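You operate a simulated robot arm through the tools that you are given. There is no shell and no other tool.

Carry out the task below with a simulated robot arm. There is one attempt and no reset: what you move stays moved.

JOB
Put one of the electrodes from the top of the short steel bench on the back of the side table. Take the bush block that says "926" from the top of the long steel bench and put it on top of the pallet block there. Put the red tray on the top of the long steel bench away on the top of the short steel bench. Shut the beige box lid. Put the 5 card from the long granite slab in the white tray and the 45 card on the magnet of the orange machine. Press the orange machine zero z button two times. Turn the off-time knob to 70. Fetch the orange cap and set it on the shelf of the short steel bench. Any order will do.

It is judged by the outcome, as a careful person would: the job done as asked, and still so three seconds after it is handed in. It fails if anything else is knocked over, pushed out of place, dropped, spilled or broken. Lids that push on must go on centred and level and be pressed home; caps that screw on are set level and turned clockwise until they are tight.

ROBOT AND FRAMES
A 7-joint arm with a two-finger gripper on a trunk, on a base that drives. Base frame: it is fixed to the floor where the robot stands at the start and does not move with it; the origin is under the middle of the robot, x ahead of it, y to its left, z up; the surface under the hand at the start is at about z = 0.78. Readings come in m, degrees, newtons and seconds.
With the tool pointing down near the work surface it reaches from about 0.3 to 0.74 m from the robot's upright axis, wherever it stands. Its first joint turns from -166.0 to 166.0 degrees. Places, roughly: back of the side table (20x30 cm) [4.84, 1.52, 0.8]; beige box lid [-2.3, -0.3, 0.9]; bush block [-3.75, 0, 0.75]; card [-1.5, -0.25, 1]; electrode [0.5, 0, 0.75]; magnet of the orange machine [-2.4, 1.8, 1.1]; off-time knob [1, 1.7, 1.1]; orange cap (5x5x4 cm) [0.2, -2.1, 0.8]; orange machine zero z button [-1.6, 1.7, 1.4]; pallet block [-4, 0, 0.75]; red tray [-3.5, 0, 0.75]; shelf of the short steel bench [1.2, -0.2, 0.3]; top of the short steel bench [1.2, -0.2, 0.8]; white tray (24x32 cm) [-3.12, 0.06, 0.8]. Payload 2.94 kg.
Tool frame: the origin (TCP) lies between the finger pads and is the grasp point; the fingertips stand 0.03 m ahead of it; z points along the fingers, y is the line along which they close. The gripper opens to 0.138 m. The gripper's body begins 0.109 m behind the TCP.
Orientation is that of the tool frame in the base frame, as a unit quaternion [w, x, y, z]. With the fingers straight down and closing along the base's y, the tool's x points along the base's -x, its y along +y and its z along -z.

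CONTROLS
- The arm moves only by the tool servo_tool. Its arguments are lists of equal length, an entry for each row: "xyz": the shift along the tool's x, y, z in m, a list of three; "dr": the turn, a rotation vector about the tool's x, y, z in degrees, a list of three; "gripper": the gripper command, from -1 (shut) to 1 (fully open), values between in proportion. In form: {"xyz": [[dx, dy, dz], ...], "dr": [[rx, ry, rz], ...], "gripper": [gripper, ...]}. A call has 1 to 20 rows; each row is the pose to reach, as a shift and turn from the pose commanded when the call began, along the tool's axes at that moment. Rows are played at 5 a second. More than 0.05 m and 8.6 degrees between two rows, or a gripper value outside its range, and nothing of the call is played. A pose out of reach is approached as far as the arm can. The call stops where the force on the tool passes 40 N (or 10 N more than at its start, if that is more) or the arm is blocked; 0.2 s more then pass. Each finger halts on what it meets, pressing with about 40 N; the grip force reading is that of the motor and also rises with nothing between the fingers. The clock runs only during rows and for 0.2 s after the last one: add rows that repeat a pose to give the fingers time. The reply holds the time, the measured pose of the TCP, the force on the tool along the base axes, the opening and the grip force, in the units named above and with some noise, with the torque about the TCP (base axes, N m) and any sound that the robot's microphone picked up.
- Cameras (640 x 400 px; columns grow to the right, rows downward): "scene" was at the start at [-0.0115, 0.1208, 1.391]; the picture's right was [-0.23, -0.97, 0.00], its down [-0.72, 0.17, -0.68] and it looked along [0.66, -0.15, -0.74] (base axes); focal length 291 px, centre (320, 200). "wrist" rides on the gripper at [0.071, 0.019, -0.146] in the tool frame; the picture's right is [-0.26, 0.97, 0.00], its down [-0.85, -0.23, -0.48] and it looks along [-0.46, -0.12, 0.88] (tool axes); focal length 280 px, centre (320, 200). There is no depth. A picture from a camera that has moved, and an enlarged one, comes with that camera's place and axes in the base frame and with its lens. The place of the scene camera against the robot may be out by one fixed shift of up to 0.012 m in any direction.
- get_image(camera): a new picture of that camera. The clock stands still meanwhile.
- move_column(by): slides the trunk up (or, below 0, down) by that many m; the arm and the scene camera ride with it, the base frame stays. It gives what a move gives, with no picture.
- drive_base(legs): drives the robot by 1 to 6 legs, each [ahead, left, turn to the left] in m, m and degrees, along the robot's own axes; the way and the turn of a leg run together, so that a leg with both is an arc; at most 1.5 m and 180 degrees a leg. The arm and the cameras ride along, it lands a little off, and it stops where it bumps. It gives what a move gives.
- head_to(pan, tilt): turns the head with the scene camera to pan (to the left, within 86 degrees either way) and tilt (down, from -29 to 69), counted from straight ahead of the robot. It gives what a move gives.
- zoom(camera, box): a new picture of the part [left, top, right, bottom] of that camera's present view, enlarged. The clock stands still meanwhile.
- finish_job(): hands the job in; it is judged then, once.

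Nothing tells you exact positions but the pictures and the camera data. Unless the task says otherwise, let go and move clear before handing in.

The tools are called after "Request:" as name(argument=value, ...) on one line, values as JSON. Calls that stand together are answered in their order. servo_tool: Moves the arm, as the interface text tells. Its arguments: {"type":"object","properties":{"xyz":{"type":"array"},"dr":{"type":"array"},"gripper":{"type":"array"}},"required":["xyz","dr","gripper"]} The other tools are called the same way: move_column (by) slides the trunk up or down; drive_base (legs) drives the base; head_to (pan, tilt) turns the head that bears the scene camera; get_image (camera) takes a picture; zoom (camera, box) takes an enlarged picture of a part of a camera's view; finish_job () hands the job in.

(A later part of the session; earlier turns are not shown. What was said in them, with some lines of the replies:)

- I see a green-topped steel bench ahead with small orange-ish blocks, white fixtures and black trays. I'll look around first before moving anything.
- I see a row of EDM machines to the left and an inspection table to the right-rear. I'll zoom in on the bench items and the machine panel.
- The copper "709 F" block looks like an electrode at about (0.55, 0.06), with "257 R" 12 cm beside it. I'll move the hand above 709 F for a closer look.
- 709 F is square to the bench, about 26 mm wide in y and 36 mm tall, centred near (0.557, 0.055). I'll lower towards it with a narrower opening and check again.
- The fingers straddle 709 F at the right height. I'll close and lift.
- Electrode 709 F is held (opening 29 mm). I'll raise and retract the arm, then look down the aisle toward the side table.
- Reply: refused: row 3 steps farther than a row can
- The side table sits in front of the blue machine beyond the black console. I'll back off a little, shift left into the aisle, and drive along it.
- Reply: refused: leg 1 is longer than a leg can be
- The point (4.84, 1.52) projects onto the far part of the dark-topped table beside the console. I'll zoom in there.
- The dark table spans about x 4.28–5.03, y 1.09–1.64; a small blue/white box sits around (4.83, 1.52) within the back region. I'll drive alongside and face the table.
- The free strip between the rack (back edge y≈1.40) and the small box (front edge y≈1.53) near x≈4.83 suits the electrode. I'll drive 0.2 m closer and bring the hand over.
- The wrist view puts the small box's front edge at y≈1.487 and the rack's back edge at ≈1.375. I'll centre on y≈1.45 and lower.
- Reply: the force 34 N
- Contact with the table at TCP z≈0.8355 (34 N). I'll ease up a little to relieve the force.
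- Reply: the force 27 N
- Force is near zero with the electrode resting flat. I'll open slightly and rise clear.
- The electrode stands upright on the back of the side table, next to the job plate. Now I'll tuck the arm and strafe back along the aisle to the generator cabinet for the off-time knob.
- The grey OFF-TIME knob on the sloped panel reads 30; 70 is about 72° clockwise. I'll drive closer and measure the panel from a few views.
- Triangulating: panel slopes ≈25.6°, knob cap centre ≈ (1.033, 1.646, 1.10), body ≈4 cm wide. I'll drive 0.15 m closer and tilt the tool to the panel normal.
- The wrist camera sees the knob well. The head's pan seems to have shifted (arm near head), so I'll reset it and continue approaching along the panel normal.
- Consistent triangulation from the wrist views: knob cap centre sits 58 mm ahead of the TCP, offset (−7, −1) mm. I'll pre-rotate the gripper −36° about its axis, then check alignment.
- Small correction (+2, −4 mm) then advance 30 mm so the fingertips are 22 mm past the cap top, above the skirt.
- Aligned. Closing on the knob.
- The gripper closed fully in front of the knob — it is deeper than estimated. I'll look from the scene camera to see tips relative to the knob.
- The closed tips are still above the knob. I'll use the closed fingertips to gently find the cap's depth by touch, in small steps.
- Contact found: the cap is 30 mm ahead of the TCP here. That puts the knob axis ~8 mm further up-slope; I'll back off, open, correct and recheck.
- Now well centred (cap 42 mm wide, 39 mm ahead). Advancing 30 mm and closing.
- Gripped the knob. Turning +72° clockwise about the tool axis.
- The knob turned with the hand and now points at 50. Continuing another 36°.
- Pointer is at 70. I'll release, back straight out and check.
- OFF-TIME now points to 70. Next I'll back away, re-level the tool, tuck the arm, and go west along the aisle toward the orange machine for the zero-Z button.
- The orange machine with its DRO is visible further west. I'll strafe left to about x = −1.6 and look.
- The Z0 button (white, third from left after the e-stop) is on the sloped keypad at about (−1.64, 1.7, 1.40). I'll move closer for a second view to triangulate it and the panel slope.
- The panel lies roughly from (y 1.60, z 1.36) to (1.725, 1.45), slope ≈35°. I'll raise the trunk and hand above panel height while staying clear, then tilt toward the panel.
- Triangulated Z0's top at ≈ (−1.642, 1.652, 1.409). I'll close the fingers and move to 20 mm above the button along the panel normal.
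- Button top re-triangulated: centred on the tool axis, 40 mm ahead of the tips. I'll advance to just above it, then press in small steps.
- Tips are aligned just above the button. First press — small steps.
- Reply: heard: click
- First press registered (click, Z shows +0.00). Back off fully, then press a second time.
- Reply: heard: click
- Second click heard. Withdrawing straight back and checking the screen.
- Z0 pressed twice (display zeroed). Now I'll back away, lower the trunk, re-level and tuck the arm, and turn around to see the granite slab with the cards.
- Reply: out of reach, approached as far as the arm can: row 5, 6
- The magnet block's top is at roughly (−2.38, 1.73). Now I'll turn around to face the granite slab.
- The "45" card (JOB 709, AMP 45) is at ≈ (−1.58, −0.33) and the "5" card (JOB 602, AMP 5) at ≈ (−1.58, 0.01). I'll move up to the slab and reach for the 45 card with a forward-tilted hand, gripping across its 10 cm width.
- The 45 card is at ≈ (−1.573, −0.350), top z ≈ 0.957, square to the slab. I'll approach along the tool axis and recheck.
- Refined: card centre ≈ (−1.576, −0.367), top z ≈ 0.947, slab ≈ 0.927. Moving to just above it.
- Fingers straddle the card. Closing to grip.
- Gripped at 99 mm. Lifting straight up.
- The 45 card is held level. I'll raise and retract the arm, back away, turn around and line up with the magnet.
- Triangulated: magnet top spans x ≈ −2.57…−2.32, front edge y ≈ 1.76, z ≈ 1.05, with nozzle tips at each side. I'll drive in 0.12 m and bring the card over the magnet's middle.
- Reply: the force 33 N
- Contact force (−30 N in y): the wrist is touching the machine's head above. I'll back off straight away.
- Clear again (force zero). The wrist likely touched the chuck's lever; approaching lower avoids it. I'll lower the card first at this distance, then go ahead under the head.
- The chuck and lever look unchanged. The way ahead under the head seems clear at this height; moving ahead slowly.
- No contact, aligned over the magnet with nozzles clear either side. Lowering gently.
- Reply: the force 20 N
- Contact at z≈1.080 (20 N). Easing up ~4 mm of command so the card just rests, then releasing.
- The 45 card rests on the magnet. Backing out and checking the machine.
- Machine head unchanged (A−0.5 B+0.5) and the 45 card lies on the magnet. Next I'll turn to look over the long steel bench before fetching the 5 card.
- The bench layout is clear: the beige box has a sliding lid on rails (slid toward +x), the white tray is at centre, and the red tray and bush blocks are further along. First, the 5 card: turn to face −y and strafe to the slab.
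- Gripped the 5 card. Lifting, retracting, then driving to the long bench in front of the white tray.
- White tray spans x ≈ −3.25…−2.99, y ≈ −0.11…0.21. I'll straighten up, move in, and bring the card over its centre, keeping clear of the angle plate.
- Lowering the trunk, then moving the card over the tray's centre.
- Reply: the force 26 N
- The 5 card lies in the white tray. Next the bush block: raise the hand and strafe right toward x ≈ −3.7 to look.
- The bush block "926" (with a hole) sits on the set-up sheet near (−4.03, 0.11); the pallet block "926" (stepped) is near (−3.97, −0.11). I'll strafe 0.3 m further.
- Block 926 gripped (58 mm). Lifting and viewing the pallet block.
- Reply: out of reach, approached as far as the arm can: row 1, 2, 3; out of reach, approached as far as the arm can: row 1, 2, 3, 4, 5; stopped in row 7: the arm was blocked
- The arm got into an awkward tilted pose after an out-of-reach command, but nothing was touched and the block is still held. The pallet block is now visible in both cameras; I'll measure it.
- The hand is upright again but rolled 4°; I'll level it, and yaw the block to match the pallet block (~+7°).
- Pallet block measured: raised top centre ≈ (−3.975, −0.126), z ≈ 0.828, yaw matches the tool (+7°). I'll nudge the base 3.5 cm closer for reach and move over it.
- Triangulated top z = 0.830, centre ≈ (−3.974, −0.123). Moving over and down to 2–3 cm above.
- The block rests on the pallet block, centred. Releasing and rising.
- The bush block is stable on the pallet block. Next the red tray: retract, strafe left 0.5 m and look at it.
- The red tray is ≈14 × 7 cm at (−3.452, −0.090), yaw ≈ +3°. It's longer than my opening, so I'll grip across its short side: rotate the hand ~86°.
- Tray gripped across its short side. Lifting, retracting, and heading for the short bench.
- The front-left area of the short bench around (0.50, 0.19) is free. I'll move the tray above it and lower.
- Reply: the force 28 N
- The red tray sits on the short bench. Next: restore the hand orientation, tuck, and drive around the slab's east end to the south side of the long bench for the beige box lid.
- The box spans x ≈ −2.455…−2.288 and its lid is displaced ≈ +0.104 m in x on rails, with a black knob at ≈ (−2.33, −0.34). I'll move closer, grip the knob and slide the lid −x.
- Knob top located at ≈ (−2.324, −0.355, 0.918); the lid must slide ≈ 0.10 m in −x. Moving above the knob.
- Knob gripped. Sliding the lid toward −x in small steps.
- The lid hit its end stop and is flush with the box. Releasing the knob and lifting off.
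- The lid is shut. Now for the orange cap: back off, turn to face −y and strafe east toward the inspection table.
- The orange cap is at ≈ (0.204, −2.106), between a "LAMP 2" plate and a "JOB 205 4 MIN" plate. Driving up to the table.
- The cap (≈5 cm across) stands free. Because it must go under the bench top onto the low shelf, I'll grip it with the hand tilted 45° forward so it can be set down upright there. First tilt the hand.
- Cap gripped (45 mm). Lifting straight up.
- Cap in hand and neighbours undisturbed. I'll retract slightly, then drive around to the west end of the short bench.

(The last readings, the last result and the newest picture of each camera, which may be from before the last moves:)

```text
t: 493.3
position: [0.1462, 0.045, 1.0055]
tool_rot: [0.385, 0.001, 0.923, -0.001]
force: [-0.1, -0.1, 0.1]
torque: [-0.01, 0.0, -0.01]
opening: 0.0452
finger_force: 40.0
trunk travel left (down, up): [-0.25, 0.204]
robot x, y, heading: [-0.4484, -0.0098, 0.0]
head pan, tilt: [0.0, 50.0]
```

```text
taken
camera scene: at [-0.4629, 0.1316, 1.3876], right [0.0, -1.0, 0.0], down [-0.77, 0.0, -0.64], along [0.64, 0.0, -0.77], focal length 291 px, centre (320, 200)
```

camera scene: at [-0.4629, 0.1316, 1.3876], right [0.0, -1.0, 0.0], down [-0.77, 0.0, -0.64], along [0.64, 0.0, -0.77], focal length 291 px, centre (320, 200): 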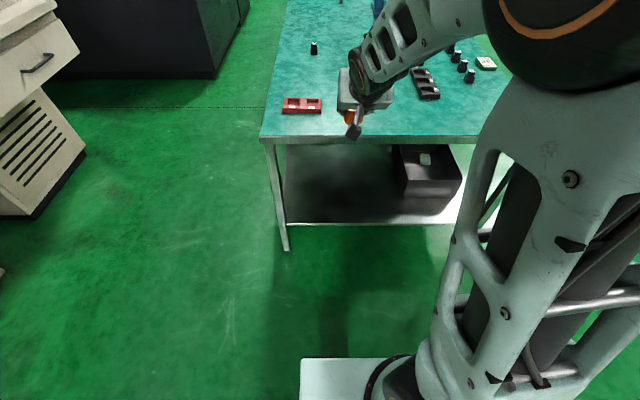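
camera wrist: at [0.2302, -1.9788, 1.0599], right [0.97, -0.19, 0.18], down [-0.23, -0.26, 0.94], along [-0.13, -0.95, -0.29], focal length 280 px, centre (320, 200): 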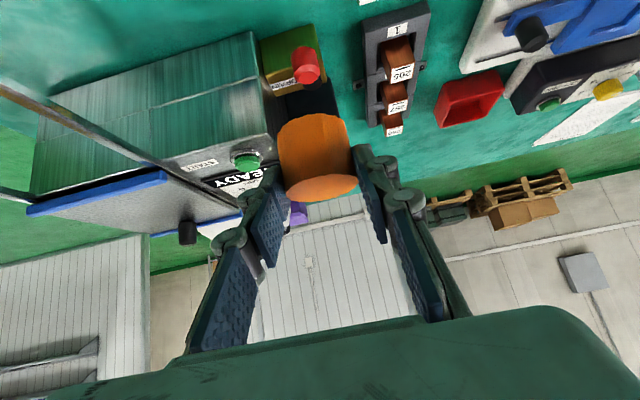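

The shelf's left-front area is free (the dark box sits to the right). I'll lower the trunk and bring the hand down low in front of the bench, then drive in.

Request:
move_column(by=-0.24)

Request:
servo_tool(xyz=[[0.03, 0, 0.03], [0.06, 0, 0.06], [0.09, 0, 0.089], [0.12, 0, 0.119], [0.15, 0, 0.148], [0.18, 0, 0.178], [0.21, 0, 0.208], [0.235, 0, 0.232]], dr=[[0, 0, 0], [0, 0, 0], [0, 0, 0], [0, 0, 0], [0, 0, 0], [0, 0, 0], [0, 0, 0], [0, 0, 0]], gripper=[-1, -1, -1, -1, -1, -1, -1, -1])

Request:
get_image(camera="scene")

Request:
get_image(camera="wrist")

```text
t: 495.8
position: [0.147, 0.0443, 0.7673]
tool_rot: [0.385, 0.002, 0.923, -0.002]
force: [-0.5, -0.3, -1.2]
torque: [0.0, 0.03, 0.03]
opening: 0.0452
finger_force: 40.2
trunk travel left (down, up): [-0.01, 0.444]
robot x, y, heading: [-0.4469, -0.006, -0.3]
head pan, tilt: [0.0, 50.0]
```

```text
t: 497.6
position: [0.1454, 0.0448, 0.4379]
tool_rot: [0.385, 0.002, 0.923, -0.002]
force: [-0.4, -0.6, -0.4]
torque: [0.03, 0.03, -0.01]
opening: 0.0452
finger_force: 40.2
trunk travel left (down, up): [-0.01, 0.444]
robot x, y, heading: [-0.4536, -0.0092, -0.3]
head pan, tilt: [0.0, 50.0]
```

```text
taken
camera scene: at [-0.4631, 0.1316, 1.1477], right [0.0, -1.0, 0.0], down [-0.77, 0.0, -0.64], along [0.64, 0.0, -0.77], focal length 291 px, centre (320, 200)
```

scene: 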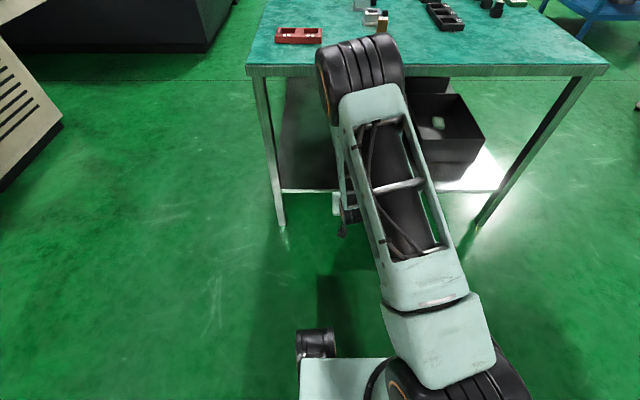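

```text
taken
camera wrist: at [-0.0076, 0.0651, 0.4905], right [0.19, 0.96, 0.18], down [0.26, -0.23, 0.94], along [0.95, -0.13, -0.29], focal length 280 px, centre (320, 200)
```

wrist: 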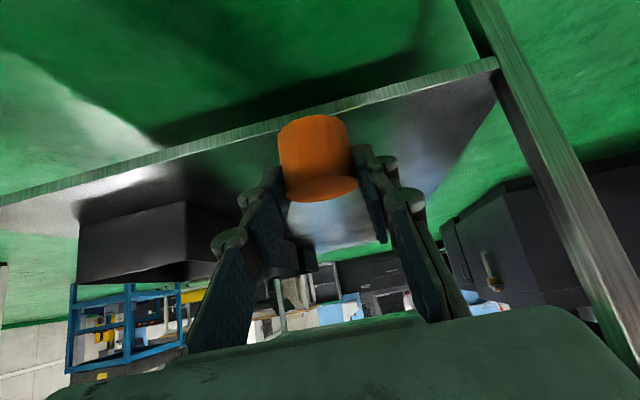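

The elbow sits high and forward, so I'll extend the arm rather than drive: reaching further ahead lowers the elbow away from the bench top.

Request:
servo_tool(xyz=[[-0.028, 0, 0.0284], [-0.056, 0, 0.0569], [-0.084, 0, 0.0853], [-0.1125, 0, 0.1138], [-0.1125, 0, 0.1138]], dr=[[0, 0, 0], [0, 0, 0], [0, 0, 0], [0, 0, 0], [0, 0, 0]], gripper=[-1, -1, -1, -1, -1])

Request:
get_image(camera="scene")

Request:
get_image(camera="wrist")

```text
t: 498.8
position: [0.3054, 0.0447, 0.4367]
tool_rot: [0.384, 0.003, 0.923, -0.002]
force: [-0.3, -0.2, -0.9]
torque: [0.02, 0.02, 0.02]
opening: 0.0451
finger_force: 40.6
trunk travel left (down, up): [-0.01, 0.444]
robot x, y, heading: [-0.4511, -0.0057, -0.2]
head pan, tilt: [0.0, 50.0]
```

```text
taken
camera scene: at [-0.4629, 0.1316, 1.1476], right [0.0, -1.0, 0.0], down [-0.77, 0.0, -0.64], along [0.64, 0.0, -0.77], focal length 291 px, centre (320, 200)
```

scene: 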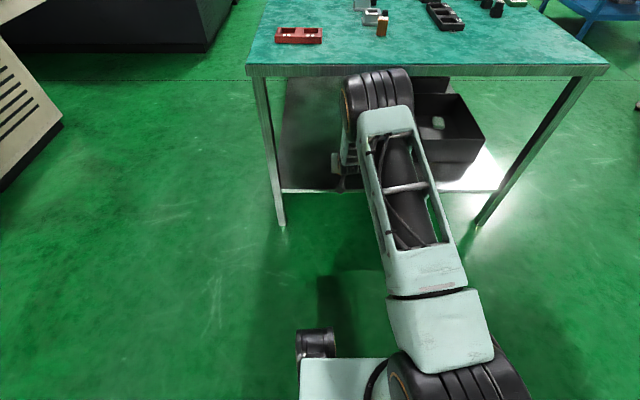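

```text
taken
camera wrist: at [0.1521, 0.0642, 0.489], right [0.19, 0.96, 0.18], down [0.26, -0.23, 0.94], along [0.95, -0.13, -0.29], focal length 280 px, centre (320, 200)
```

wrist: 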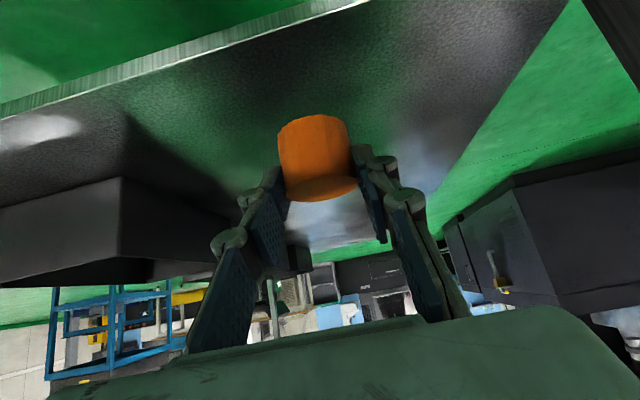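

Request:
servo_tool(xyz=[[-0.028, 0, 0.0284], [-0.056, 0, 0.0569], [-0.077, 0, 0.0782], [-0.077, 0, 0.0782]], dr=[[0, 0, 0], [0, 0, 0], [0, 0, 0], [0, 0, 0]], gripper=[-1, -1, -1, -1])

Request:
get_image(camera="scene")

Request:
get_image(camera="wrist")

```text
t: 499.8
position: [0.416, 0.0434, 0.4353]
tool_rot: [0.385, 0.002, 0.923, -0.001]
force: [0.5, -0.6, -0.6]
torque: [0.02, -0.01, 0.04]
opening: 0.0452
finger_force: 39.9
trunk travel left (down, up): [-0.01, 0.444]
robot x, y, heading: [-0.4506, -0.009, -0.2]
head pan, tilt: [0.0, 50.0]
```

```text
taken
camera scene: at [-0.4629, 0.1316, 1.1476], right [0.0, -1.0, 0.0], down [-0.77, 0.0, -0.64], along [0.64, 0.0, -0.77], focal length 291 px, centre (320, 200)
```

scene: 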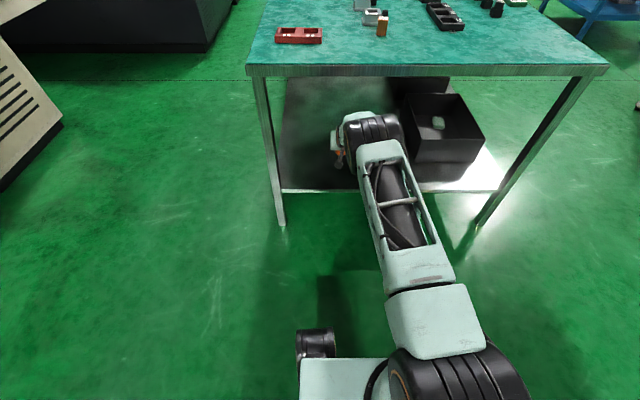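

```text
taken
camera wrist: at [0.2621, 0.0637, 0.4883], right [0.19, 0.96, 0.18], down [0.26, -0.23, 0.94], along [0.95, -0.13, -0.29], focal length 280 px, centre (320, 200)
```

wrist: 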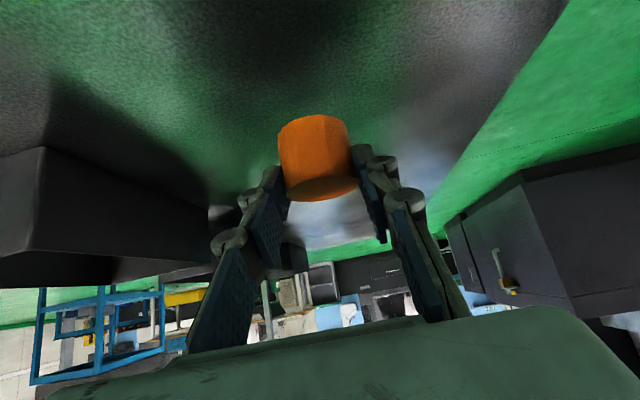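

Request:
servo_tool(xyz=[[0.018, 0, 0.0176], [0.036, 0, 0.0352], [0.05, 0, 0.0492], [0.05, 0, 0.0492]], dr=[[0, 0, 0], [0, 0, 0], [0, 0, 0], [0, 0, 0]], gripper=[-1, -1, -1, -1])

Request:
get_image(camera="wrist")

Request:
zoom(camera="scene", box=[270, 90, 420, 210])

```text
t: 500.8
position: [0.4141, 0.0445, 0.3663]
tool_rot: [0.385, 0.002, 0.923, -0.001]
force: [0.5, 0.5, -0.3]
torque: [-0.01, 0.04, 0.0]
opening: 0.0453
finger_force: 39.8
trunk travel left (down, up): [-0.01, 0.444]
robot x, y, heading: [-0.4511, -0.0064, -0.1]
head pan, tilt: [0.0, 50.0]
```

```text
taken
camera wrist: at [0.2603, 0.064, 0.4183], right [0.19, 0.96, 0.18], down [0.26, -0.23, 0.94], along [0.95, -0.13, -0.29], focal length 280 px, centre (320, 200)
```

wrist: 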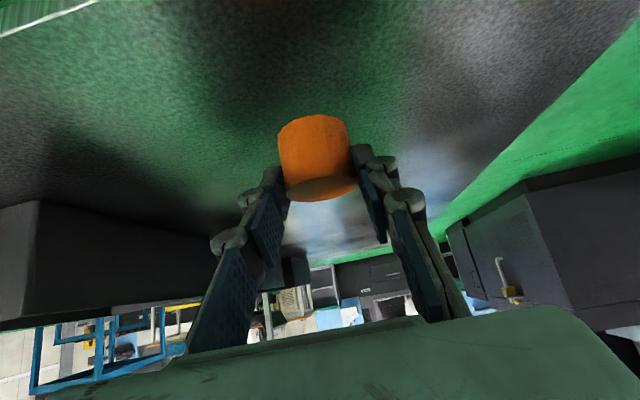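

```text
3.33 times, centred on (345, 150) of scene
camera zoom: at [-0.4629, 0.1316, 1.1476], right [0.0, -1.0, 0.0], down [-0.77, 0.0, -0.64], along [0.64, 0.0, -0.77], focal length 969 px, centre (237, 367)
```

zoom: 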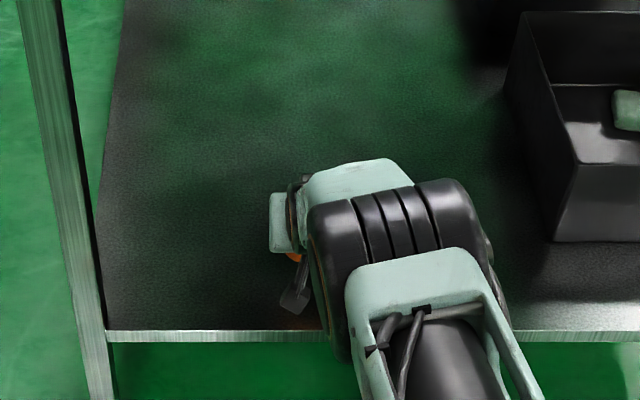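

Request:
servo_tool(xyz=[[0.0071, 0, 0.007], [0.0142, 0, 0.0141], [0.0142, 0, 0.0141]], dr=[[0, 0, 0], [0, 0, 0], [0, 0, 0]], gripper=[-1, -1, -1])

Request:
servo_tool(xyz=[[0.0035, 0, 0.0035], [0.0057, 0, 0.0056], [0.0057, 0, 0.0056]], dr=[[0, 0, 0], [0, 0, 0], [0, 0, 0]], gripper=[-1, -1, -1])

```text
t: 501.6
position: [0.4133, 0.0432, 0.3455]
tool_rot: [0.384, 0.002, 0.923, -0.002]
force: [0.2, 1.7, -0.2]
torque: [0.04, 0.0, -0.01]
opening: 0.0449
finger_force: 39.8
trunk travel left (down, up): [-0.01, 0.444]
robot x, y, heading: [-0.4508, -0.0078, -0.2]
head pan, tilt: [0.0, 50.0]
```

```text
t: 502.4
position: [0.4148, 0.0431, 0.3385]
tool_rot: [0.385, 0.002, 0.923, -0.002]
force: [0.4, -0.1, 0.6]
torque: [0.0, -0.02, -0.02]
opening: 0.0451
finger_force: 39.6
trunk travel left (down, up): [-0.01, 0.444]
robot x, y, heading: [-0.4517, -0.0075, -0.1]
head pan, tilt: [0.0, 50.0]
```

Request:
servo_tool(xyz=[[0.0035, 0, 0.0035], [0.0057, 0, 0.0056], [0.0057, 0, 0.0056]], dr=[[0, 0, 0], [0, 0, 0], [0, 0, 0]], gripper=[-1, -1, -1])

Request:
get_image(camera="wrist")

```text
t: 503.2
position: [0.4141, 0.0421, 0.3308]
tool_rot: [0.385, 0.002, 0.923, -0.001]
force: [0.4, 0.1, -1.1]
torque: [0.0, 0.02, 0.0]
opening: 0.045
finger_force: 39.6
trunk travel left (down, up): [-0.01, 0.444]
robot x, y, heading: [-0.4505, -0.0092, -0.0]
head pan, tilt: [0.0, 50.0]
```

```text
taken
camera wrist: at [0.2615, 0.0625, 0.3829], right [0.19, 0.96, 0.18], down [0.26, -0.23, 0.94], along [0.95, -0.13, -0.29], focal length 280 px, centre (320, 200)
```

wrist: 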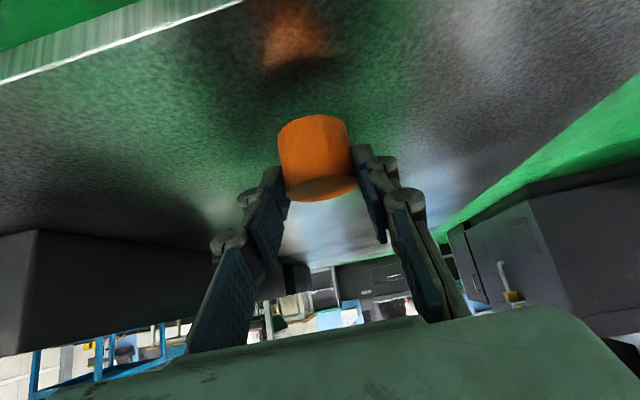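

Request:
servo_tool(xyz=[[0.0035, 0, 0.0035], [0.007, 0, 0.007], [0.0085, 0, 0.0084], [0.0085, 0, 0.0084]], dr=[[0, 0, 0], [0, 0, 0], [0, 0, 0], [0, 0, 0]], gripper=[-1, -1, -1, -1])

Request:
get_image(camera="wrist")

```text
t: 504.2
position: [0.4134, 0.0426, 0.3176]
tool_rot: [0.384, 0.002, 0.923, -0.002]
force: [0.0, -0.6, -0.3]
torque: [-0.01, -0.02, -0.03]
opening: 0.0453
finger_force: 39.3
trunk travel left (down, up): [-0.01, 0.444]
robot x, y, heading: [-0.4542, -0.0095, -0.0]
head pan, tilt: [0.0, 50.0]
```

```text
taken
camera wrist: at [0.261, 0.0624, 0.3708], right [0.19, 0.96, 0.18], down [0.26, -0.23, 0.94], along [0.95, -0.13, -0.29], focal length 280 px, centre (320, 200)
```

wrist: 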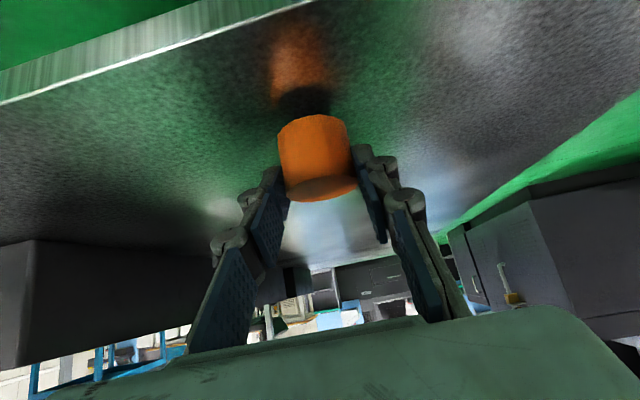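

Request:
servo_tool(xyz=[[0.0025, 0, 0.0025], [0.0043, 0, 0.0042], [0.0043, 0, 0.0042]], dr=[[0, 0, 0], [0, 0, 0], [0, 0, 0]], gripper=[-1, -1, -1])

Request:
servo_tool(xyz=[[0.0015, 0, 0.0015], [0.0022, 0, 0.0021], [0.0022, 0, 0.0021]], dr=[[0, 0, 0], [0, 0, 0], [0, 0, 0]], gripper=[-1, -1, -1])

```text
t: 505.0
position: [0.4154, 0.0411, 0.3124]
tool_rot: [0.385, 0.002, 0.923, -0.001]
force: [0.5, -1.4, 0.6]
torque: [0.02, 0.02, 0.01]
opening: 0.045
finger_force: 39.7
trunk travel left (down, up): [-0.01, 0.444]
robot x, y, heading: [-0.4505, -0.0041, -0.2]
head pan, tilt: [0.0, 50.0]
```

```text
t: 505.8
position: [0.4151, 0.0421, 0.3101]
tool_rot: [0.384, 0.002, 0.923, -0.001]
force: [0.1, 0.2, -1.3]
torque: [0.01, 0.05, -0.02]
opening: 0.045
finger_force: 39.3
trunk travel left (down, up): [-0.01, 0.444]
robot x, y, heading: [-0.4514, -0.0072, -0.3]
head pan, tilt: [0.0, 50.0]
```

Request:
servo_tool(xyz=[[0.0015, 0, 0.0015], [0.0022, 0, 0.0021], [0.0022, 0, 0.0021]], dr=[[0, 0, 0], [0, 0, 0], [0, 0, 0]], gripper=[-1, -1, -1])

Request:
get_image(camera="wrist")

```text
t: 506.6
position: [0.4125, 0.0421, 0.3048]
tool_rot: [0.385, 0.002, 0.923, -0.001]
force: [-0.5, -0.4, 0.6]
torque: [-0.03, -0.01, 0.0]
opening: 0.0449
finger_force: 39.9
trunk travel left (down, up): [-0.01, 0.444]
robot x, y, heading: [-0.4527, -0.0075, -0.0]
head pan, tilt: [0.0, 50.0]
```

```text
taken
camera wrist: at [0.2604, 0.0618, 0.3585], right [0.19, 0.96, 0.18], down [0.26, -0.23, 0.94], along [0.95, -0.13, -0.29], focal length 280 px, centre (320, 200)
```

wrist: 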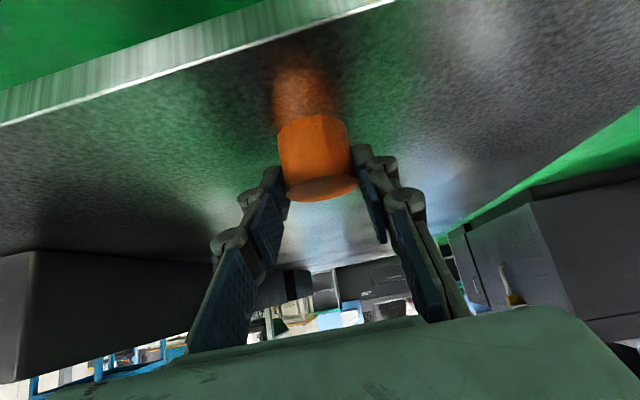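

Request:
servo_tool(xyz=[[0.0014, 0, 0.0014], [0.0014, 0, 0.0014]], dr=[[0, 0, 0], [0, 0, 0]], gripper=[-1, -1])

Request:
servo_tool(xyz=[[0.0014, 0, 0.0014], [0.0014, 0, 0.0014]], dr=[[0, 0, 0], [0, 0, 0]], gripper=[-1, -1])

```text
t: 507.2
position: [0.4154, 0.0435, 0.3053]
tool_rot: [0.387, 0.002, 0.922, -0.002]
force: [0.2, 0.1, 7.4]
torque: [-0.08, -0.04, 0.01]
opening: 0.045
finger_force: 39.5
trunk travel left (down, up): [-0.01, 0.444]
robot x, y, heading: [-0.4507, -0.0058, -0.4]
head pan, tilt: [0.0, 50.0]
```

```text
t: 507.8
position: [0.4157, 0.0425, 0.3061]
tool_rot: [0.387, 0.001, 0.922, -0.001]
force: [-2.4, 0.2, 14.3]
torque: [-0.13, 0.13, -0.04]
opening: 0.045
finger_force: 40.4
trunk travel left (down, up): [-0.01, 0.444]
robot x, y, heading: [-0.4517, -0.0034, 0.0]
head pan, tilt: [0.0, 50.0]
```

Contact on the shelf at z≈0.305. Easing off the pressure, then releasing.

Request:
servo_tool(xyz=[[-0.0014, 0, -0.0014], [-0.0024, 0, -0.0024], [-0.0024, 0, -0.0024]], dr=[[0, 0, 0], [0, 0, 0], [0, 0, 0]], gripper=[-1, -1, -1])

```text
t: 508.6
position: [0.4148, 0.0417, 0.3047]
tool_rot: [0.385, 0.001, 0.923, -0.001]
force: [2.6, 0.1, 7.3]
torque: [-0.02, -0.38, 0.02]
opening: 0.045
finger_force: 39.7
trunk travel left (down, up): [-0.01, 0.444]
robot x, y, heading: [-0.4508, -0.0083, 0.4]
head pan, tilt: [0.0, 50.0]
```

Request:
servo_tool(xyz=[[-0.0007, 0, -0.0007], [-0.0007, 0, -0.0007], [-0.0007, 0, -0.0007], [-0.0007, 0, -0.0007], [-0.0007, 0, -0.0007], [-0.0007, 0, -0.02], [-0.0007, 0, -0.05], [-0.0007, 0, -0.09]], dr=[[0, 0, 0], [0, 0, 0], [0, 0, 0], [0, 0, 0], [0, 0, 0], [0, 0, 0], [0, 0, 0], [0, 0, 0]], gripper=[-1, -1, 0.05, 0.05, 0.05, 0.05, 0.05, 0.05])

Request:
get_image(camera="wrist")

Request:
zoom(camera="scene", box=[270, 90, 420, 210])

```text
t: 510.4
position: [0.3529, 0.0444, 0.3691]
tool_rot: [0.385, 0.002, 0.923, -0.001]
force: [-0.7, 0.0, -0.7]
torque: [-0.02, -0.09, 0.0]
opening: 0.0724
finger_force: 0.1
trunk travel left (down, up): [-0.01, 0.444]
robot x, y, heading: [-0.4511, -0.012, -0.2]
head pan, tilt: [0.0, 50.0]
```

```text
taken
camera wrist: at [0.1995, 0.0641, 0.4223], right [0.19, 0.96, 0.18], down [0.26, -0.23, 0.94], along [0.95, -0.13, -0.29], focal length 280 px, centre (320, 200)
```

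wrist: 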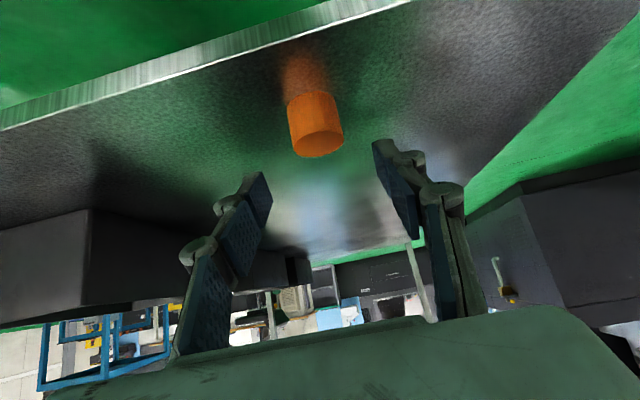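

```text
3.33 times, centred on (345, 150) of scene
camera zoom: at [-0.4627, 0.1316, 1.1475], right [0.0, -1.0, 0.0], down [-0.77, 0.0, -0.64], along [0.64, 0.0, -0.77], focal length 969 px, centre (237, 367)
```

zoom: 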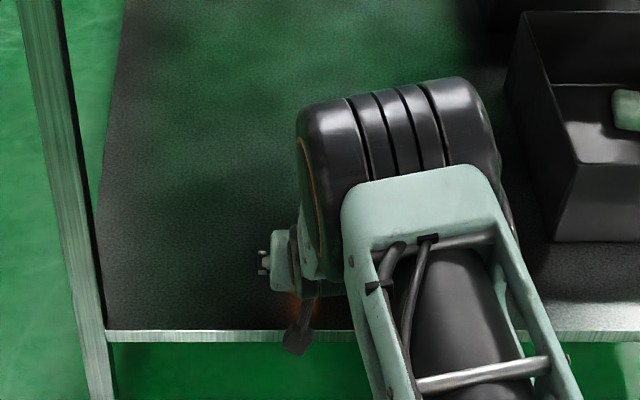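

The cap stands upright on the shelf. I'll drive straight back so the arm leaves the bench cleanly, then raise the trunk and check.

Request:
drive_base(legs=[[-0.35, 0, 0]])

Request:
get_image(camera="scene")

Request:
get_image(camera="wrist")

```text
t: 511.5
position: [0.3135, 0.0441, 0.3712]
tool_rot: [0.386, 0.001, 0.922, -0.001]
force: [0.1, -0.5, -0.6]
torque: [0.01, -0.03, -0.02]
opening: 0.0722
finger_force: 0.1
trunk travel left (down, up): [-0.01, 0.444]
robot x, y, heading: [-0.4928, -0.0057, -0.1]
head pan, tilt: [0.0, 50.0]
stopped in leg 1: the robot was blocked; the commanded pose is now the measured one
```

```text
taken
camera scene: at [-0.5041, 0.1317, 1.1476], right [0.0, -1.0, 0.0], down [-0.77, 0.0, -0.64], along [0.64, 0.0, -0.77], focal length 291 px, centre (320, 200)
```

scene: 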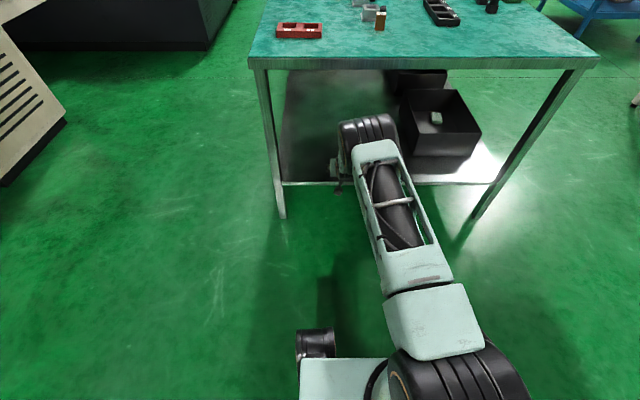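

```text
taken
camera wrist: at [0.1596, 0.0646, 0.4236], right [0.19, 0.96, 0.19], down [0.25, -0.23, 0.94], along [0.95, -0.13, -0.29], focal length 280 px, centre (320, 200)
```

wrist: 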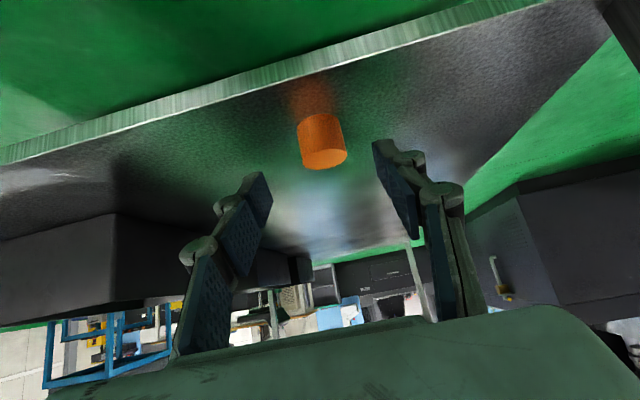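

The base bumped something behind (the slab stand is close). I'll ease forward 2 cm, retract the arm out from under the bench, and then raise the trunk.

Request:
drive_base(legs=[[0.02, 0, 0]])

Request:
servo_tool(xyz=[[0.028, 0, -0.0284], [0.056, 0, -0.0569], [0.084, 0, -0.0853], [0.112, 0, -0.1138], [0.12, 0, -0.14], [0.12, 0, -0.14]], dr=[[0, 0, 0], [0, 0, 0], [0, 0, 0], [0, 0, 0], [0, 0, 0], [0, 0, 0]], gripper=[0.05, 0.05, -0.3, -0.7, -1, -1])

Request:
get_image(camera="scene")

```text
t: 512.3
position: [0.3334, 0.044, 0.3713]
tool_rot: [0.387, 0.002, 0.922, -0.002]
force: [0.5, 0.4, -0.9]
torque: [-0.02, -0.01, 0.0]
opening: 0.0723
finger_force: 0.1
trunk travel left (down, up): [-0.01, 0.444]
robot x, y, heading: [-0.4738, -0.0067, 0.1]
head pan, tilt: [0.0, 50.0]
```

```text
t: 513.7
position: [0.1485, 0.046, 0.3829]
tool_rot: [0.387, 0.002, 0.922, -0.002]
force: [0.0, 0.4, 0.0]
torque: [0.0, 0.0, 0.0]
opening: 0.0003
finger_force: 28.3
trunk travel left (down, up): [-0.01, 0.444]
robot x, y, heading: [-0.4736, -0.0055, 0.1]
head pan, tilt: [0.0, 50.0]
```

```text
taken
camera scene: at [-0.4843, 0.1317, 1.1476], right [0.0, -1.0, 0.0], down [-0.77, 0.0, -0.64], along [0.64, 0.0, -0.77], focal length 291 px, centre (320, 200)
```

scene: 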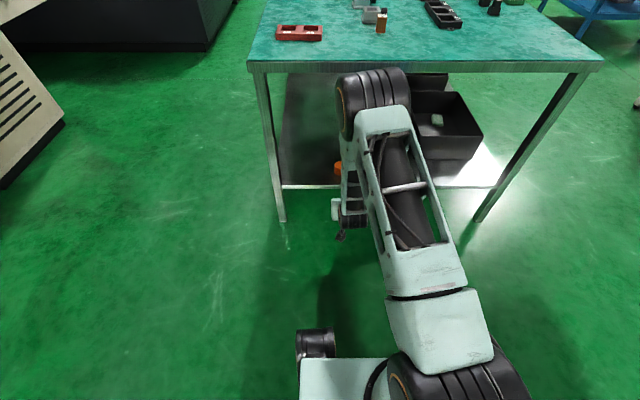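

Request:
move_column(by=0.24)

Request:
servo_tool(xyz=[[-0.02, 0.02, -0.03], [-0.04, 0.04, -0.06], [-0.06, 0.06, -0.09], [-0.08, 0.08, -0.12], [-0.1, 0.1, -0.15], [-0.12, 0.1, -0.18], [-0.14, 0.1, -0.21], [-0.16, 0.1, -0.24], [-0.18, 0.1, -0.27]], dr=[[0, 0, 0], [0, 5, 0], [0, 10, 0], [0, 15, 0], [0, 20, 0], [0, 25, 0], [0, 30, 0], [0, 35, 0], [0, 40, 0]], gripper=[-1, -1, -1, -1, -1, -1, -1, -1, -1])

Request:
get_image(camera="scene")

```text
t: 516.2
position: [0.1494, 0.0457, 0.6235]
tool_rot: [0.387, 0.002, 0.922, -0.002]
force: [0.1, -0.9, -0.5]
torque: [-0.04, 0.01, 0.01]
opening: 0.0
finger_force: 28.8
trunk travel left (down, up): [-0.25, 0.204]
robot x, y, heading: [-0.4756, -0.0079, 0.1]
head pan, tilt: [0.0, 50.0]
```

```text
t: 518.2
position: [0.0849, 0.1478, 0.9415]
tool_rot: [0.048, 0.003, 0.999, -0.001]
force: [-0.4, 0.7, 0.3]
torque: [-0.01, 0.0, 0.02]
opening: 0.0002
finger_force: 28.0
trunk travel left (down, up): [-0.25, 0.204]
robot x, y, heading: [-0.4723, -0.0083, -0.1]
head pan, tilt: [0.0, 50.0]
```

```text
taken
camera scene: at [-0.4843, 0.1316, 1.3876], right [0.0, -1.0, 0.0], down [-0.77, 0.0, -0.64], along [0.64, 0.0, -0.77], focal length 291 px, centre (320, 200)
```

scene: 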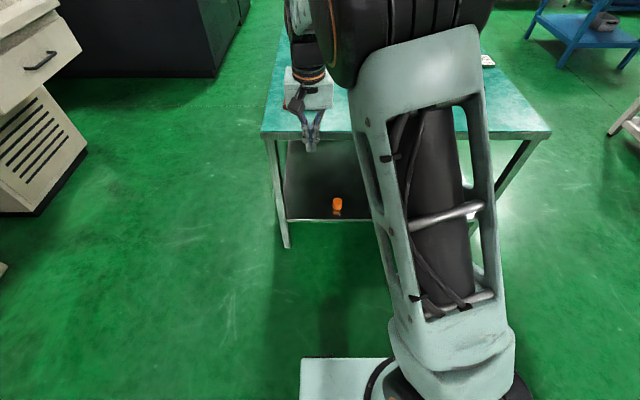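

The orange cap stands on the shelf. Before handing in, I'll check that the bump didn't disturb the granite slab's items: move forward a little, turn, and look back.

Request:
servo_tool(xyz=[[0, 0, -0.04], [0, 0, -0.08], [0, 0, -0.12], [0, 0, -0.15]], dr=[[0, 1.5, 0], [0, 3, 0], [0, 4.5, 0], [0, 5, 0]], gripper=[-1, -1, -1, -1])

Request:
drive_base(legs=[[0.12, 0.2, 0], [0, 0.4, 0], [0, 0, 90]])

Request:
head_to(pan=80, tilt=25)

Request:
get_image(camera="scene")

```text
t: 519.2
position: [0.0691, 0.1452, 1.0914]
tool_rot: [0.004, 0.003, 1.0, -0.001]
force: [-0.2, 0.2, 0.3]
torque: [0.01, 0.02, -0.01]
opening: 0.0
finger_force: 28.0
trunk travel left (down, up): [-0.25, 0.204]
robot x, y, heading: [-0.4729, -0.0076, 0.0]
head pan, tilt: [0.0, 50.0]
```

```text
t: 529.0
position: [-0.5177, 1.1302, 1.0893]
tool_rot: [-0.004, 0.712, -0.702, -0.002]
force: [0.4, -0.6, 0.0]
torque: [0.0, -0.02, 0.0]
opening: 0.0
finger_force: 28.3
trunk travel left (down, up): [-0.25, 0.204]
robot x, y, heading: [-0.3536, 0.5921, 91.1]
head pan, tilt: [0.0, 50.0]
```

```text
t: 530.6
position: [-0.5182, 1.1322, 1.0918]
tool_rot: [-0.004, 0.712, -0.702, -0.002]
force: [-0.7, 0.3, 0.5]
torque: [-0.01, 0.01, 0.02]
opening: 0.0
finger_force: 28.6
trunk travel left (down, up): [-0.25, 0.204]
robot x, y, heading: [-0.3528, 0.5921, 91.0]
head pan, tilt: [80.0, 25.0]
```

```text
taken
camera scene: at [-0.5876, 0.5284, 1.4251], right [0.16, 0.99, 0.0], down [0.42, -0.07, -0.91], along [-0.9, 0.14, -0.42], focal length 291 px, centre (320, 200)
```

scene: 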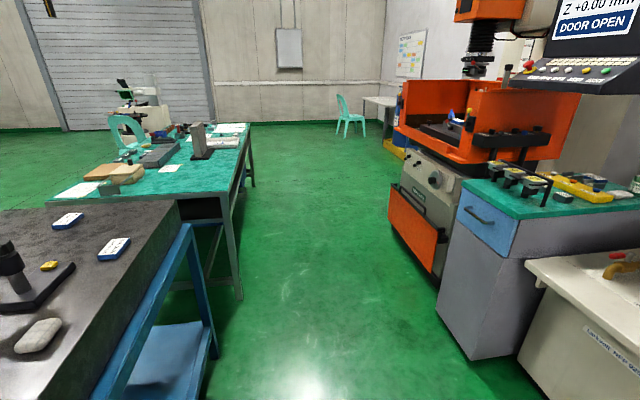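

Request:
drive_base(legs=[[0, 0.0, 45]])

Request:
head_to(pan=75, tilt=35)

Request:
get_image(camera="scene")

```text
t: 533.1
position: [-0.8529, 0.8564, 1.0912]
tool_rot: [-0.002, 0.928, -0.373, -0.003]
force: [-0.4, 0.0, -0.7]
torque: [-0.01, -0.01, 0.0]
opening: 0.0
finger_force: 28.5
trunk travel left (down, up): [-0.25, 0.204]
robot x, y, heading: [-0.3563, 0.5934, 136.5]
head pan, tilt: [80.0, 25.0]
```

```text
t: 533.8
position: [-0.852, 0.8541, 1.0898]
tool_rot: [-0.003, 0.928, -0.374, -0.004]
force: [1.5, -0.3, 0.4]
torque: [0.0, 0.0, 0.01]
opening: 0.0
finger_force: 28.0
trunk travel left (down, up): [-0.25, 0.204]
robot x, y, heading: [-0.3528, 0.5952, 136.5]
head pan, tilt: [75.0, 35.0]
```

```text
taken
camera scene: at [-0.4735, 0.3977, 1.4094], right [-0.52, 0.85, 0.0], down [0.49, 0.3, -0.82], along [-0.7, -0.43, -0.57], focal length 291 px, centre (320, 200)
```

scene: 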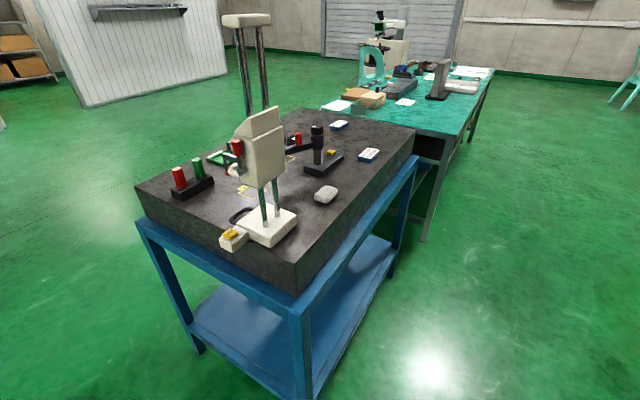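

Request:
zoom(camera="scene", box=[130, 90, 430, 290])

Request:
zoom(camera="scene", box=[200, 160, 360, 290])

```text
2.00 times, centred on (280, 190) of scene
camera zoom: at [-0.4735, 0.3977, 1.4094], right [-0.52, 0.85, 0.0], down [0.49, 0.3, -0.82], along [-0.7, -0.43, -0.57], focal length 582 px, centre (400, 220)
```

zoom: 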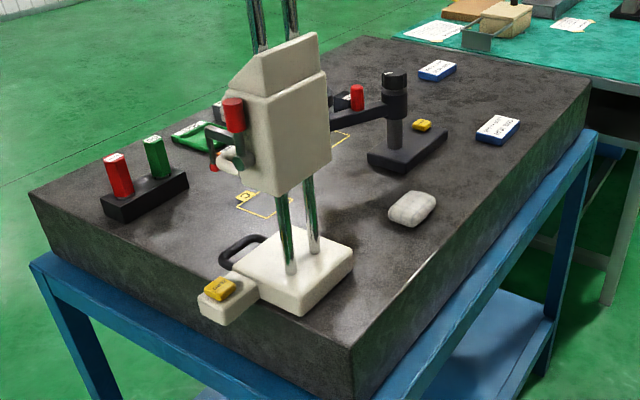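

```text
3.08 times, centred on (280, 225) of scene
camera zoom: at [-0.4735, 0.3977, 1.4094], right [-0.52, 0.85, 0.0], down [0.49, 0.3, -0.82], along [-0.7, -0.43, -0.57], focal length 895 px, centre (443, 123)
```

zoom: 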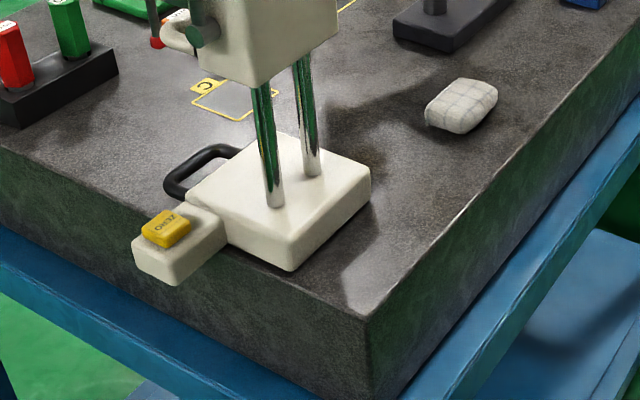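

Comparing with my earlier pictures, the height gauge at the slab's end may have been nudged ~1.4 cm in −x by that bump. I'll return to my original viewpoint to compare directly.

Request:
drive_base(legs=[[0, 0, 133.5], [-0.18, 0, 0], [0, -1.2, 0]])

Request:
move_column(by=0.15)

Request:
head_to(pan=0, tilt=30)

Request:
get_image(camera="scene")

```text
t: 551.2
position: [-1.382, 0.2009, 1.0908]
tool_rot: [0.003, 0.694, 0.72, -0.003]
force: [0.5, 0.6, -0.9]
torque: [0.0, 0.01, -0.02]
opening: 0.0
finger_force: 28.5
trunk travel left (down, up): [-0.25, 0.204]
robot x, y, heading: [-1.553, 0.7356, -87.9]
head pan, tilt: [75.0, 35.0]
```

```text
t: 553.0
position: [-1.3825, 0.2008, 1.2399]
tool_rot: [0.002, 0.695, 0.719, -0.003]
force: [0.6, -0.4, 0.0]
torque: [0.03, 0.01, 0.05]
opening: 0.0
finger_force: 28.3
trunk travel left (down, up): [-0.4, 0.054]
robot x, y, heading: [-1.5563, 0.7391, -88.0]
head pan, tilt: [75.0, 35.0]
```

```text
t: 554.4
position: [-1.3816, 0.2017, 1.2407]
tool_rot: [0.002, 0.695, 0.719, -0.004]
force: [-0.1, 0.2, -0.3]
torque: [0.01, -0.01, -0.02]
opening: 0.0001
finger_force: 28.0
trunk travel left (down, up): [-0.4, 0.054]
robot x, y, heading: [-1.5513, 0.7388, -87.6]
head pan, tilt: [0.0, 30.0]
```

```text
taken
camera scene: at [-1.4287, 0.735, 1.5671], right [-1.0, -0.04, 0.0], down [-0.02, 0.5, -0.87], along [0.03, -0.87, -0.5], focal length 291 px, centre (320, 200)
```

scene: 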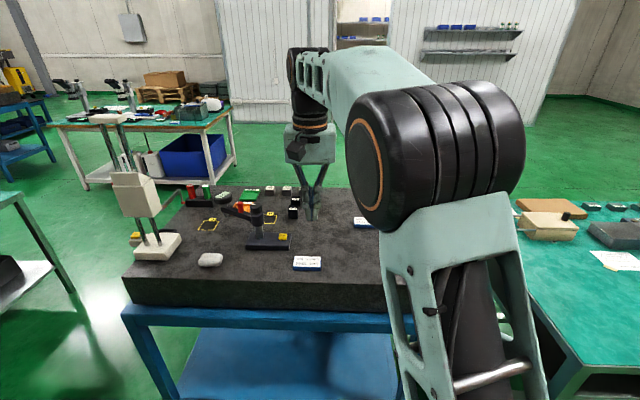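

Request:
drive_base(legs=[[-0.034, 0, -2.2]])

Request:
get_image(camera="scene")

Request:
zoom(camera="scene", box=[120, 170, 300, 280])

Request:
zoom(camera="scene", box=[110, 170, 420, 310])

```text
t: 555.3
position: [-1.4025, 0.2282, 1.2405]
tool_rot: [0.003, 0.708, 0.706, -0.004]
force: [-0.7, 0.3, 0.0]
torque: [-0.01, -0.01, 0.02]
opening: 0.0
finger_force: 28.3
trunk travel left (down, up): [-0.4, 0.054]
robot x, y, heading: [-1.5587, 0.7726, -89.9]
head pan, tilt: [0.0, 30.0]
```

```text
taken
camera scene: at [-1.4299, 0.7643, 1.5672], right [-1.0, 0.0, 0.0], down [0.0, 0.5, -0.87], along [0.0, -0.87, -0.5], focal length 291 px, centre (320, 200)
```

scene: 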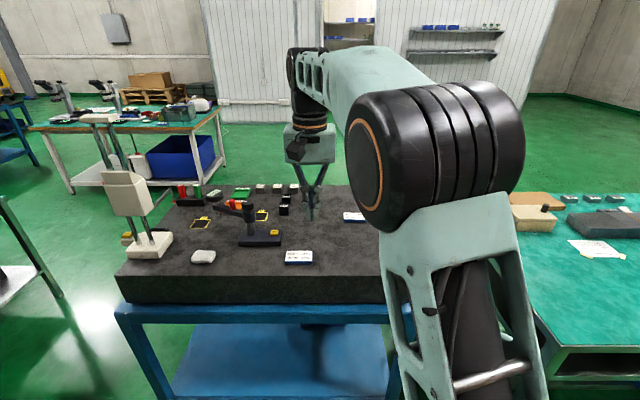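

```text
3.56 times, centred on (210, 225) of scene
camera zoom: at [-1.4299, 0.7643, 1.5672], right [-1.0, 0.0, 0.0], down [0.0, 0.5, -0.87], along [0.0, -0.87, -0.5], focal length 1034 px, centre (711, 111)
```

zoom: 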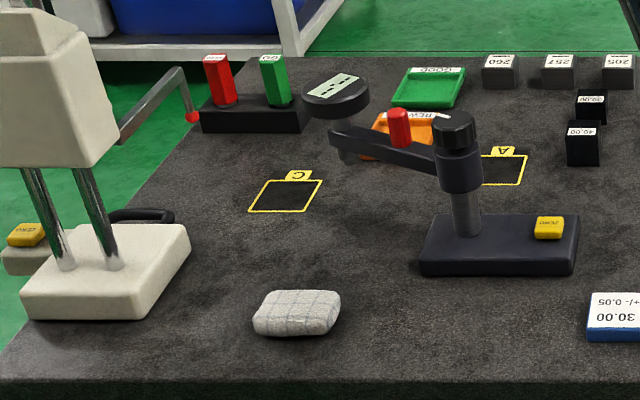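

```text
2.06 times, centred on (265, 240) of scene
camera zoom: at [-1.4299, 0.7643, 1.5672], right [-1.0, 0.0, 0.0], down [0.0, 0.5, -0.87], along [0.0, -0.87, -0.5], focal length 600 px, centre (434, 117)
```

zoom: 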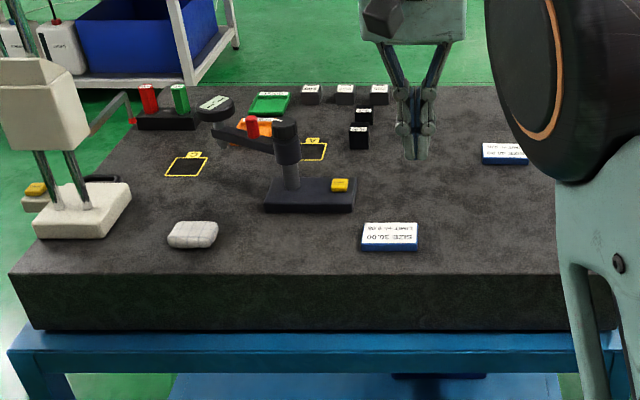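

The view matches the original: gauge, stone and marks are all in the same places (within ~2 mm), so nothing on the slab moved. As a last check, I'll re-view the orange machine's chuck lever from my original viewpoint.

Request:
drive_base(legs=[[0, 0, 93], [0, 0, 90.4], [0.0, 0.0, 0.0]])

Request:
move_column(by=-0.15)

Request:
head_to(pan=10, tilt=10)

Request:
get_image(camera="scene")

Request:
zoom(camera="scene", box=[90, 110, 350, 300])

```text
t: 563.9
position: [-1.769, 1.2908, 1.2399]
tool_rot: [-0.003, 0.745, -0.667, -0.002]
force: [0.0, 0.1, 0.1]
torque: [0.03, 0.03, 0.03]
opening: 0.0001
finger_force: 27.9
trunk travel left (down, up): [-0.4, 0.054]
robot x, y, heading: [-1.5577, 0.771, 96.6]
head pan, tilt: [0.0, 30.0]
```

```text
t: 565.6
position: [-1.7697, 1.2914, 1.0909]
tool_rot: [-0.004, 0.745, -0.667, -0.004]
force: [0.6, 0.8, 0.4]
torque: [-0.01, -0.01, 0.02]
opening: 0.0
finger_force: 28.1
trunk travel left (down, up): [-0.25, 0.204]
robot x, y, heading: [-1.5552, 0.7697, 96.5]
head pan, tilt: [0.0, 30.0]
```

```text
t: 566.5
position: [-1.7693, 1.2915, 1.0919]
tool_rot: [-0.003, 0.745, -0.667, -0.003]
force: [-1.3, -0.4, 0.2]
torque: [-0.01, -0.01, 0.0]
opening: 0.0001
finger_force: 28.4
trunk travel left (down, up): [-0.25, 0.204]
robot x, y, heading: [-1.5584, 0.7691, 96.4]
head pan, tilt: [10.0, 10.0]
```

```text
taken
camera scene: at [-1.7162, 0.7682, 1.4494], right [0.96, 0.28, 0.0], down [0.05, -0.17, -0.98], along [-0.28, 0.94, -0.17], focal length 291 px, centre (320, 200)
```

scene: 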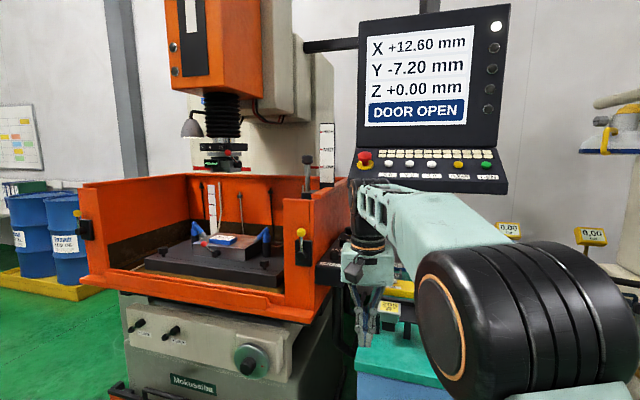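

```text
2.11 times, centred on (220, 205) of scene
camera zoom: at [-1.7162, 0.7682, 1.4494], right [0.96, 0.28, 0.0], down [0.05, -0.17, -0.98], along [-0.28, 0.94, -0.17], focal length 612 px, centre (530, 190)
```

zoom: 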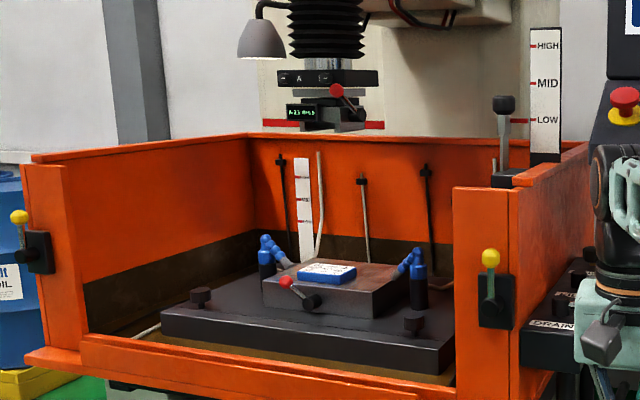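

Everything matches the earlier state: the chuck lever is unchanged, Z shows +0.00 and the 45 card is on the magnet. All the jobs are done and the hand is empty and clear, so I'm handing in.

Request:
finish_job()

```text
The job is handed in.
```

I've handed the job in, with every item done and my hand empty and clear of everything.

| Job | Where it ended up |
|---|---|
| Electrode | Copper electrode 709 F stands upright on the back of the side table, beside the job plate |
| Bush block 926 | Rests centred on top of the 926 pallet block |
| Red tray | On the front-left of the short steel bench top |
| Beige box lid | Slid shut against its end stop |
| 5 card (job 602, amp 5) | In the white tray |
| 45 card (job 709, amp 45) | On the magnet of the orange machine |
| Zero z button | Pressed twice, with a click heard each time. The screen shows Z +0.00. |
| Off-time knob | Turned from 30 to 70 |
| Orange cap | Stands upright on the shelf of the short steel bench, about 10 cm in from the west edge |

Two contacts happened along the way:
- **Orange machine:** my wrist touched part of its head with about 30 N while I was bringing in the 45 card. I backed off at once. The display reading and lever position look the same as before.
- **Granite slab:** the base bumped something near the slab's east end, probably its stand, while I was reversing from the shelf. I went back to my first viewpoint and compared. The slab and the items on it are where they were, to within a few millimetres.
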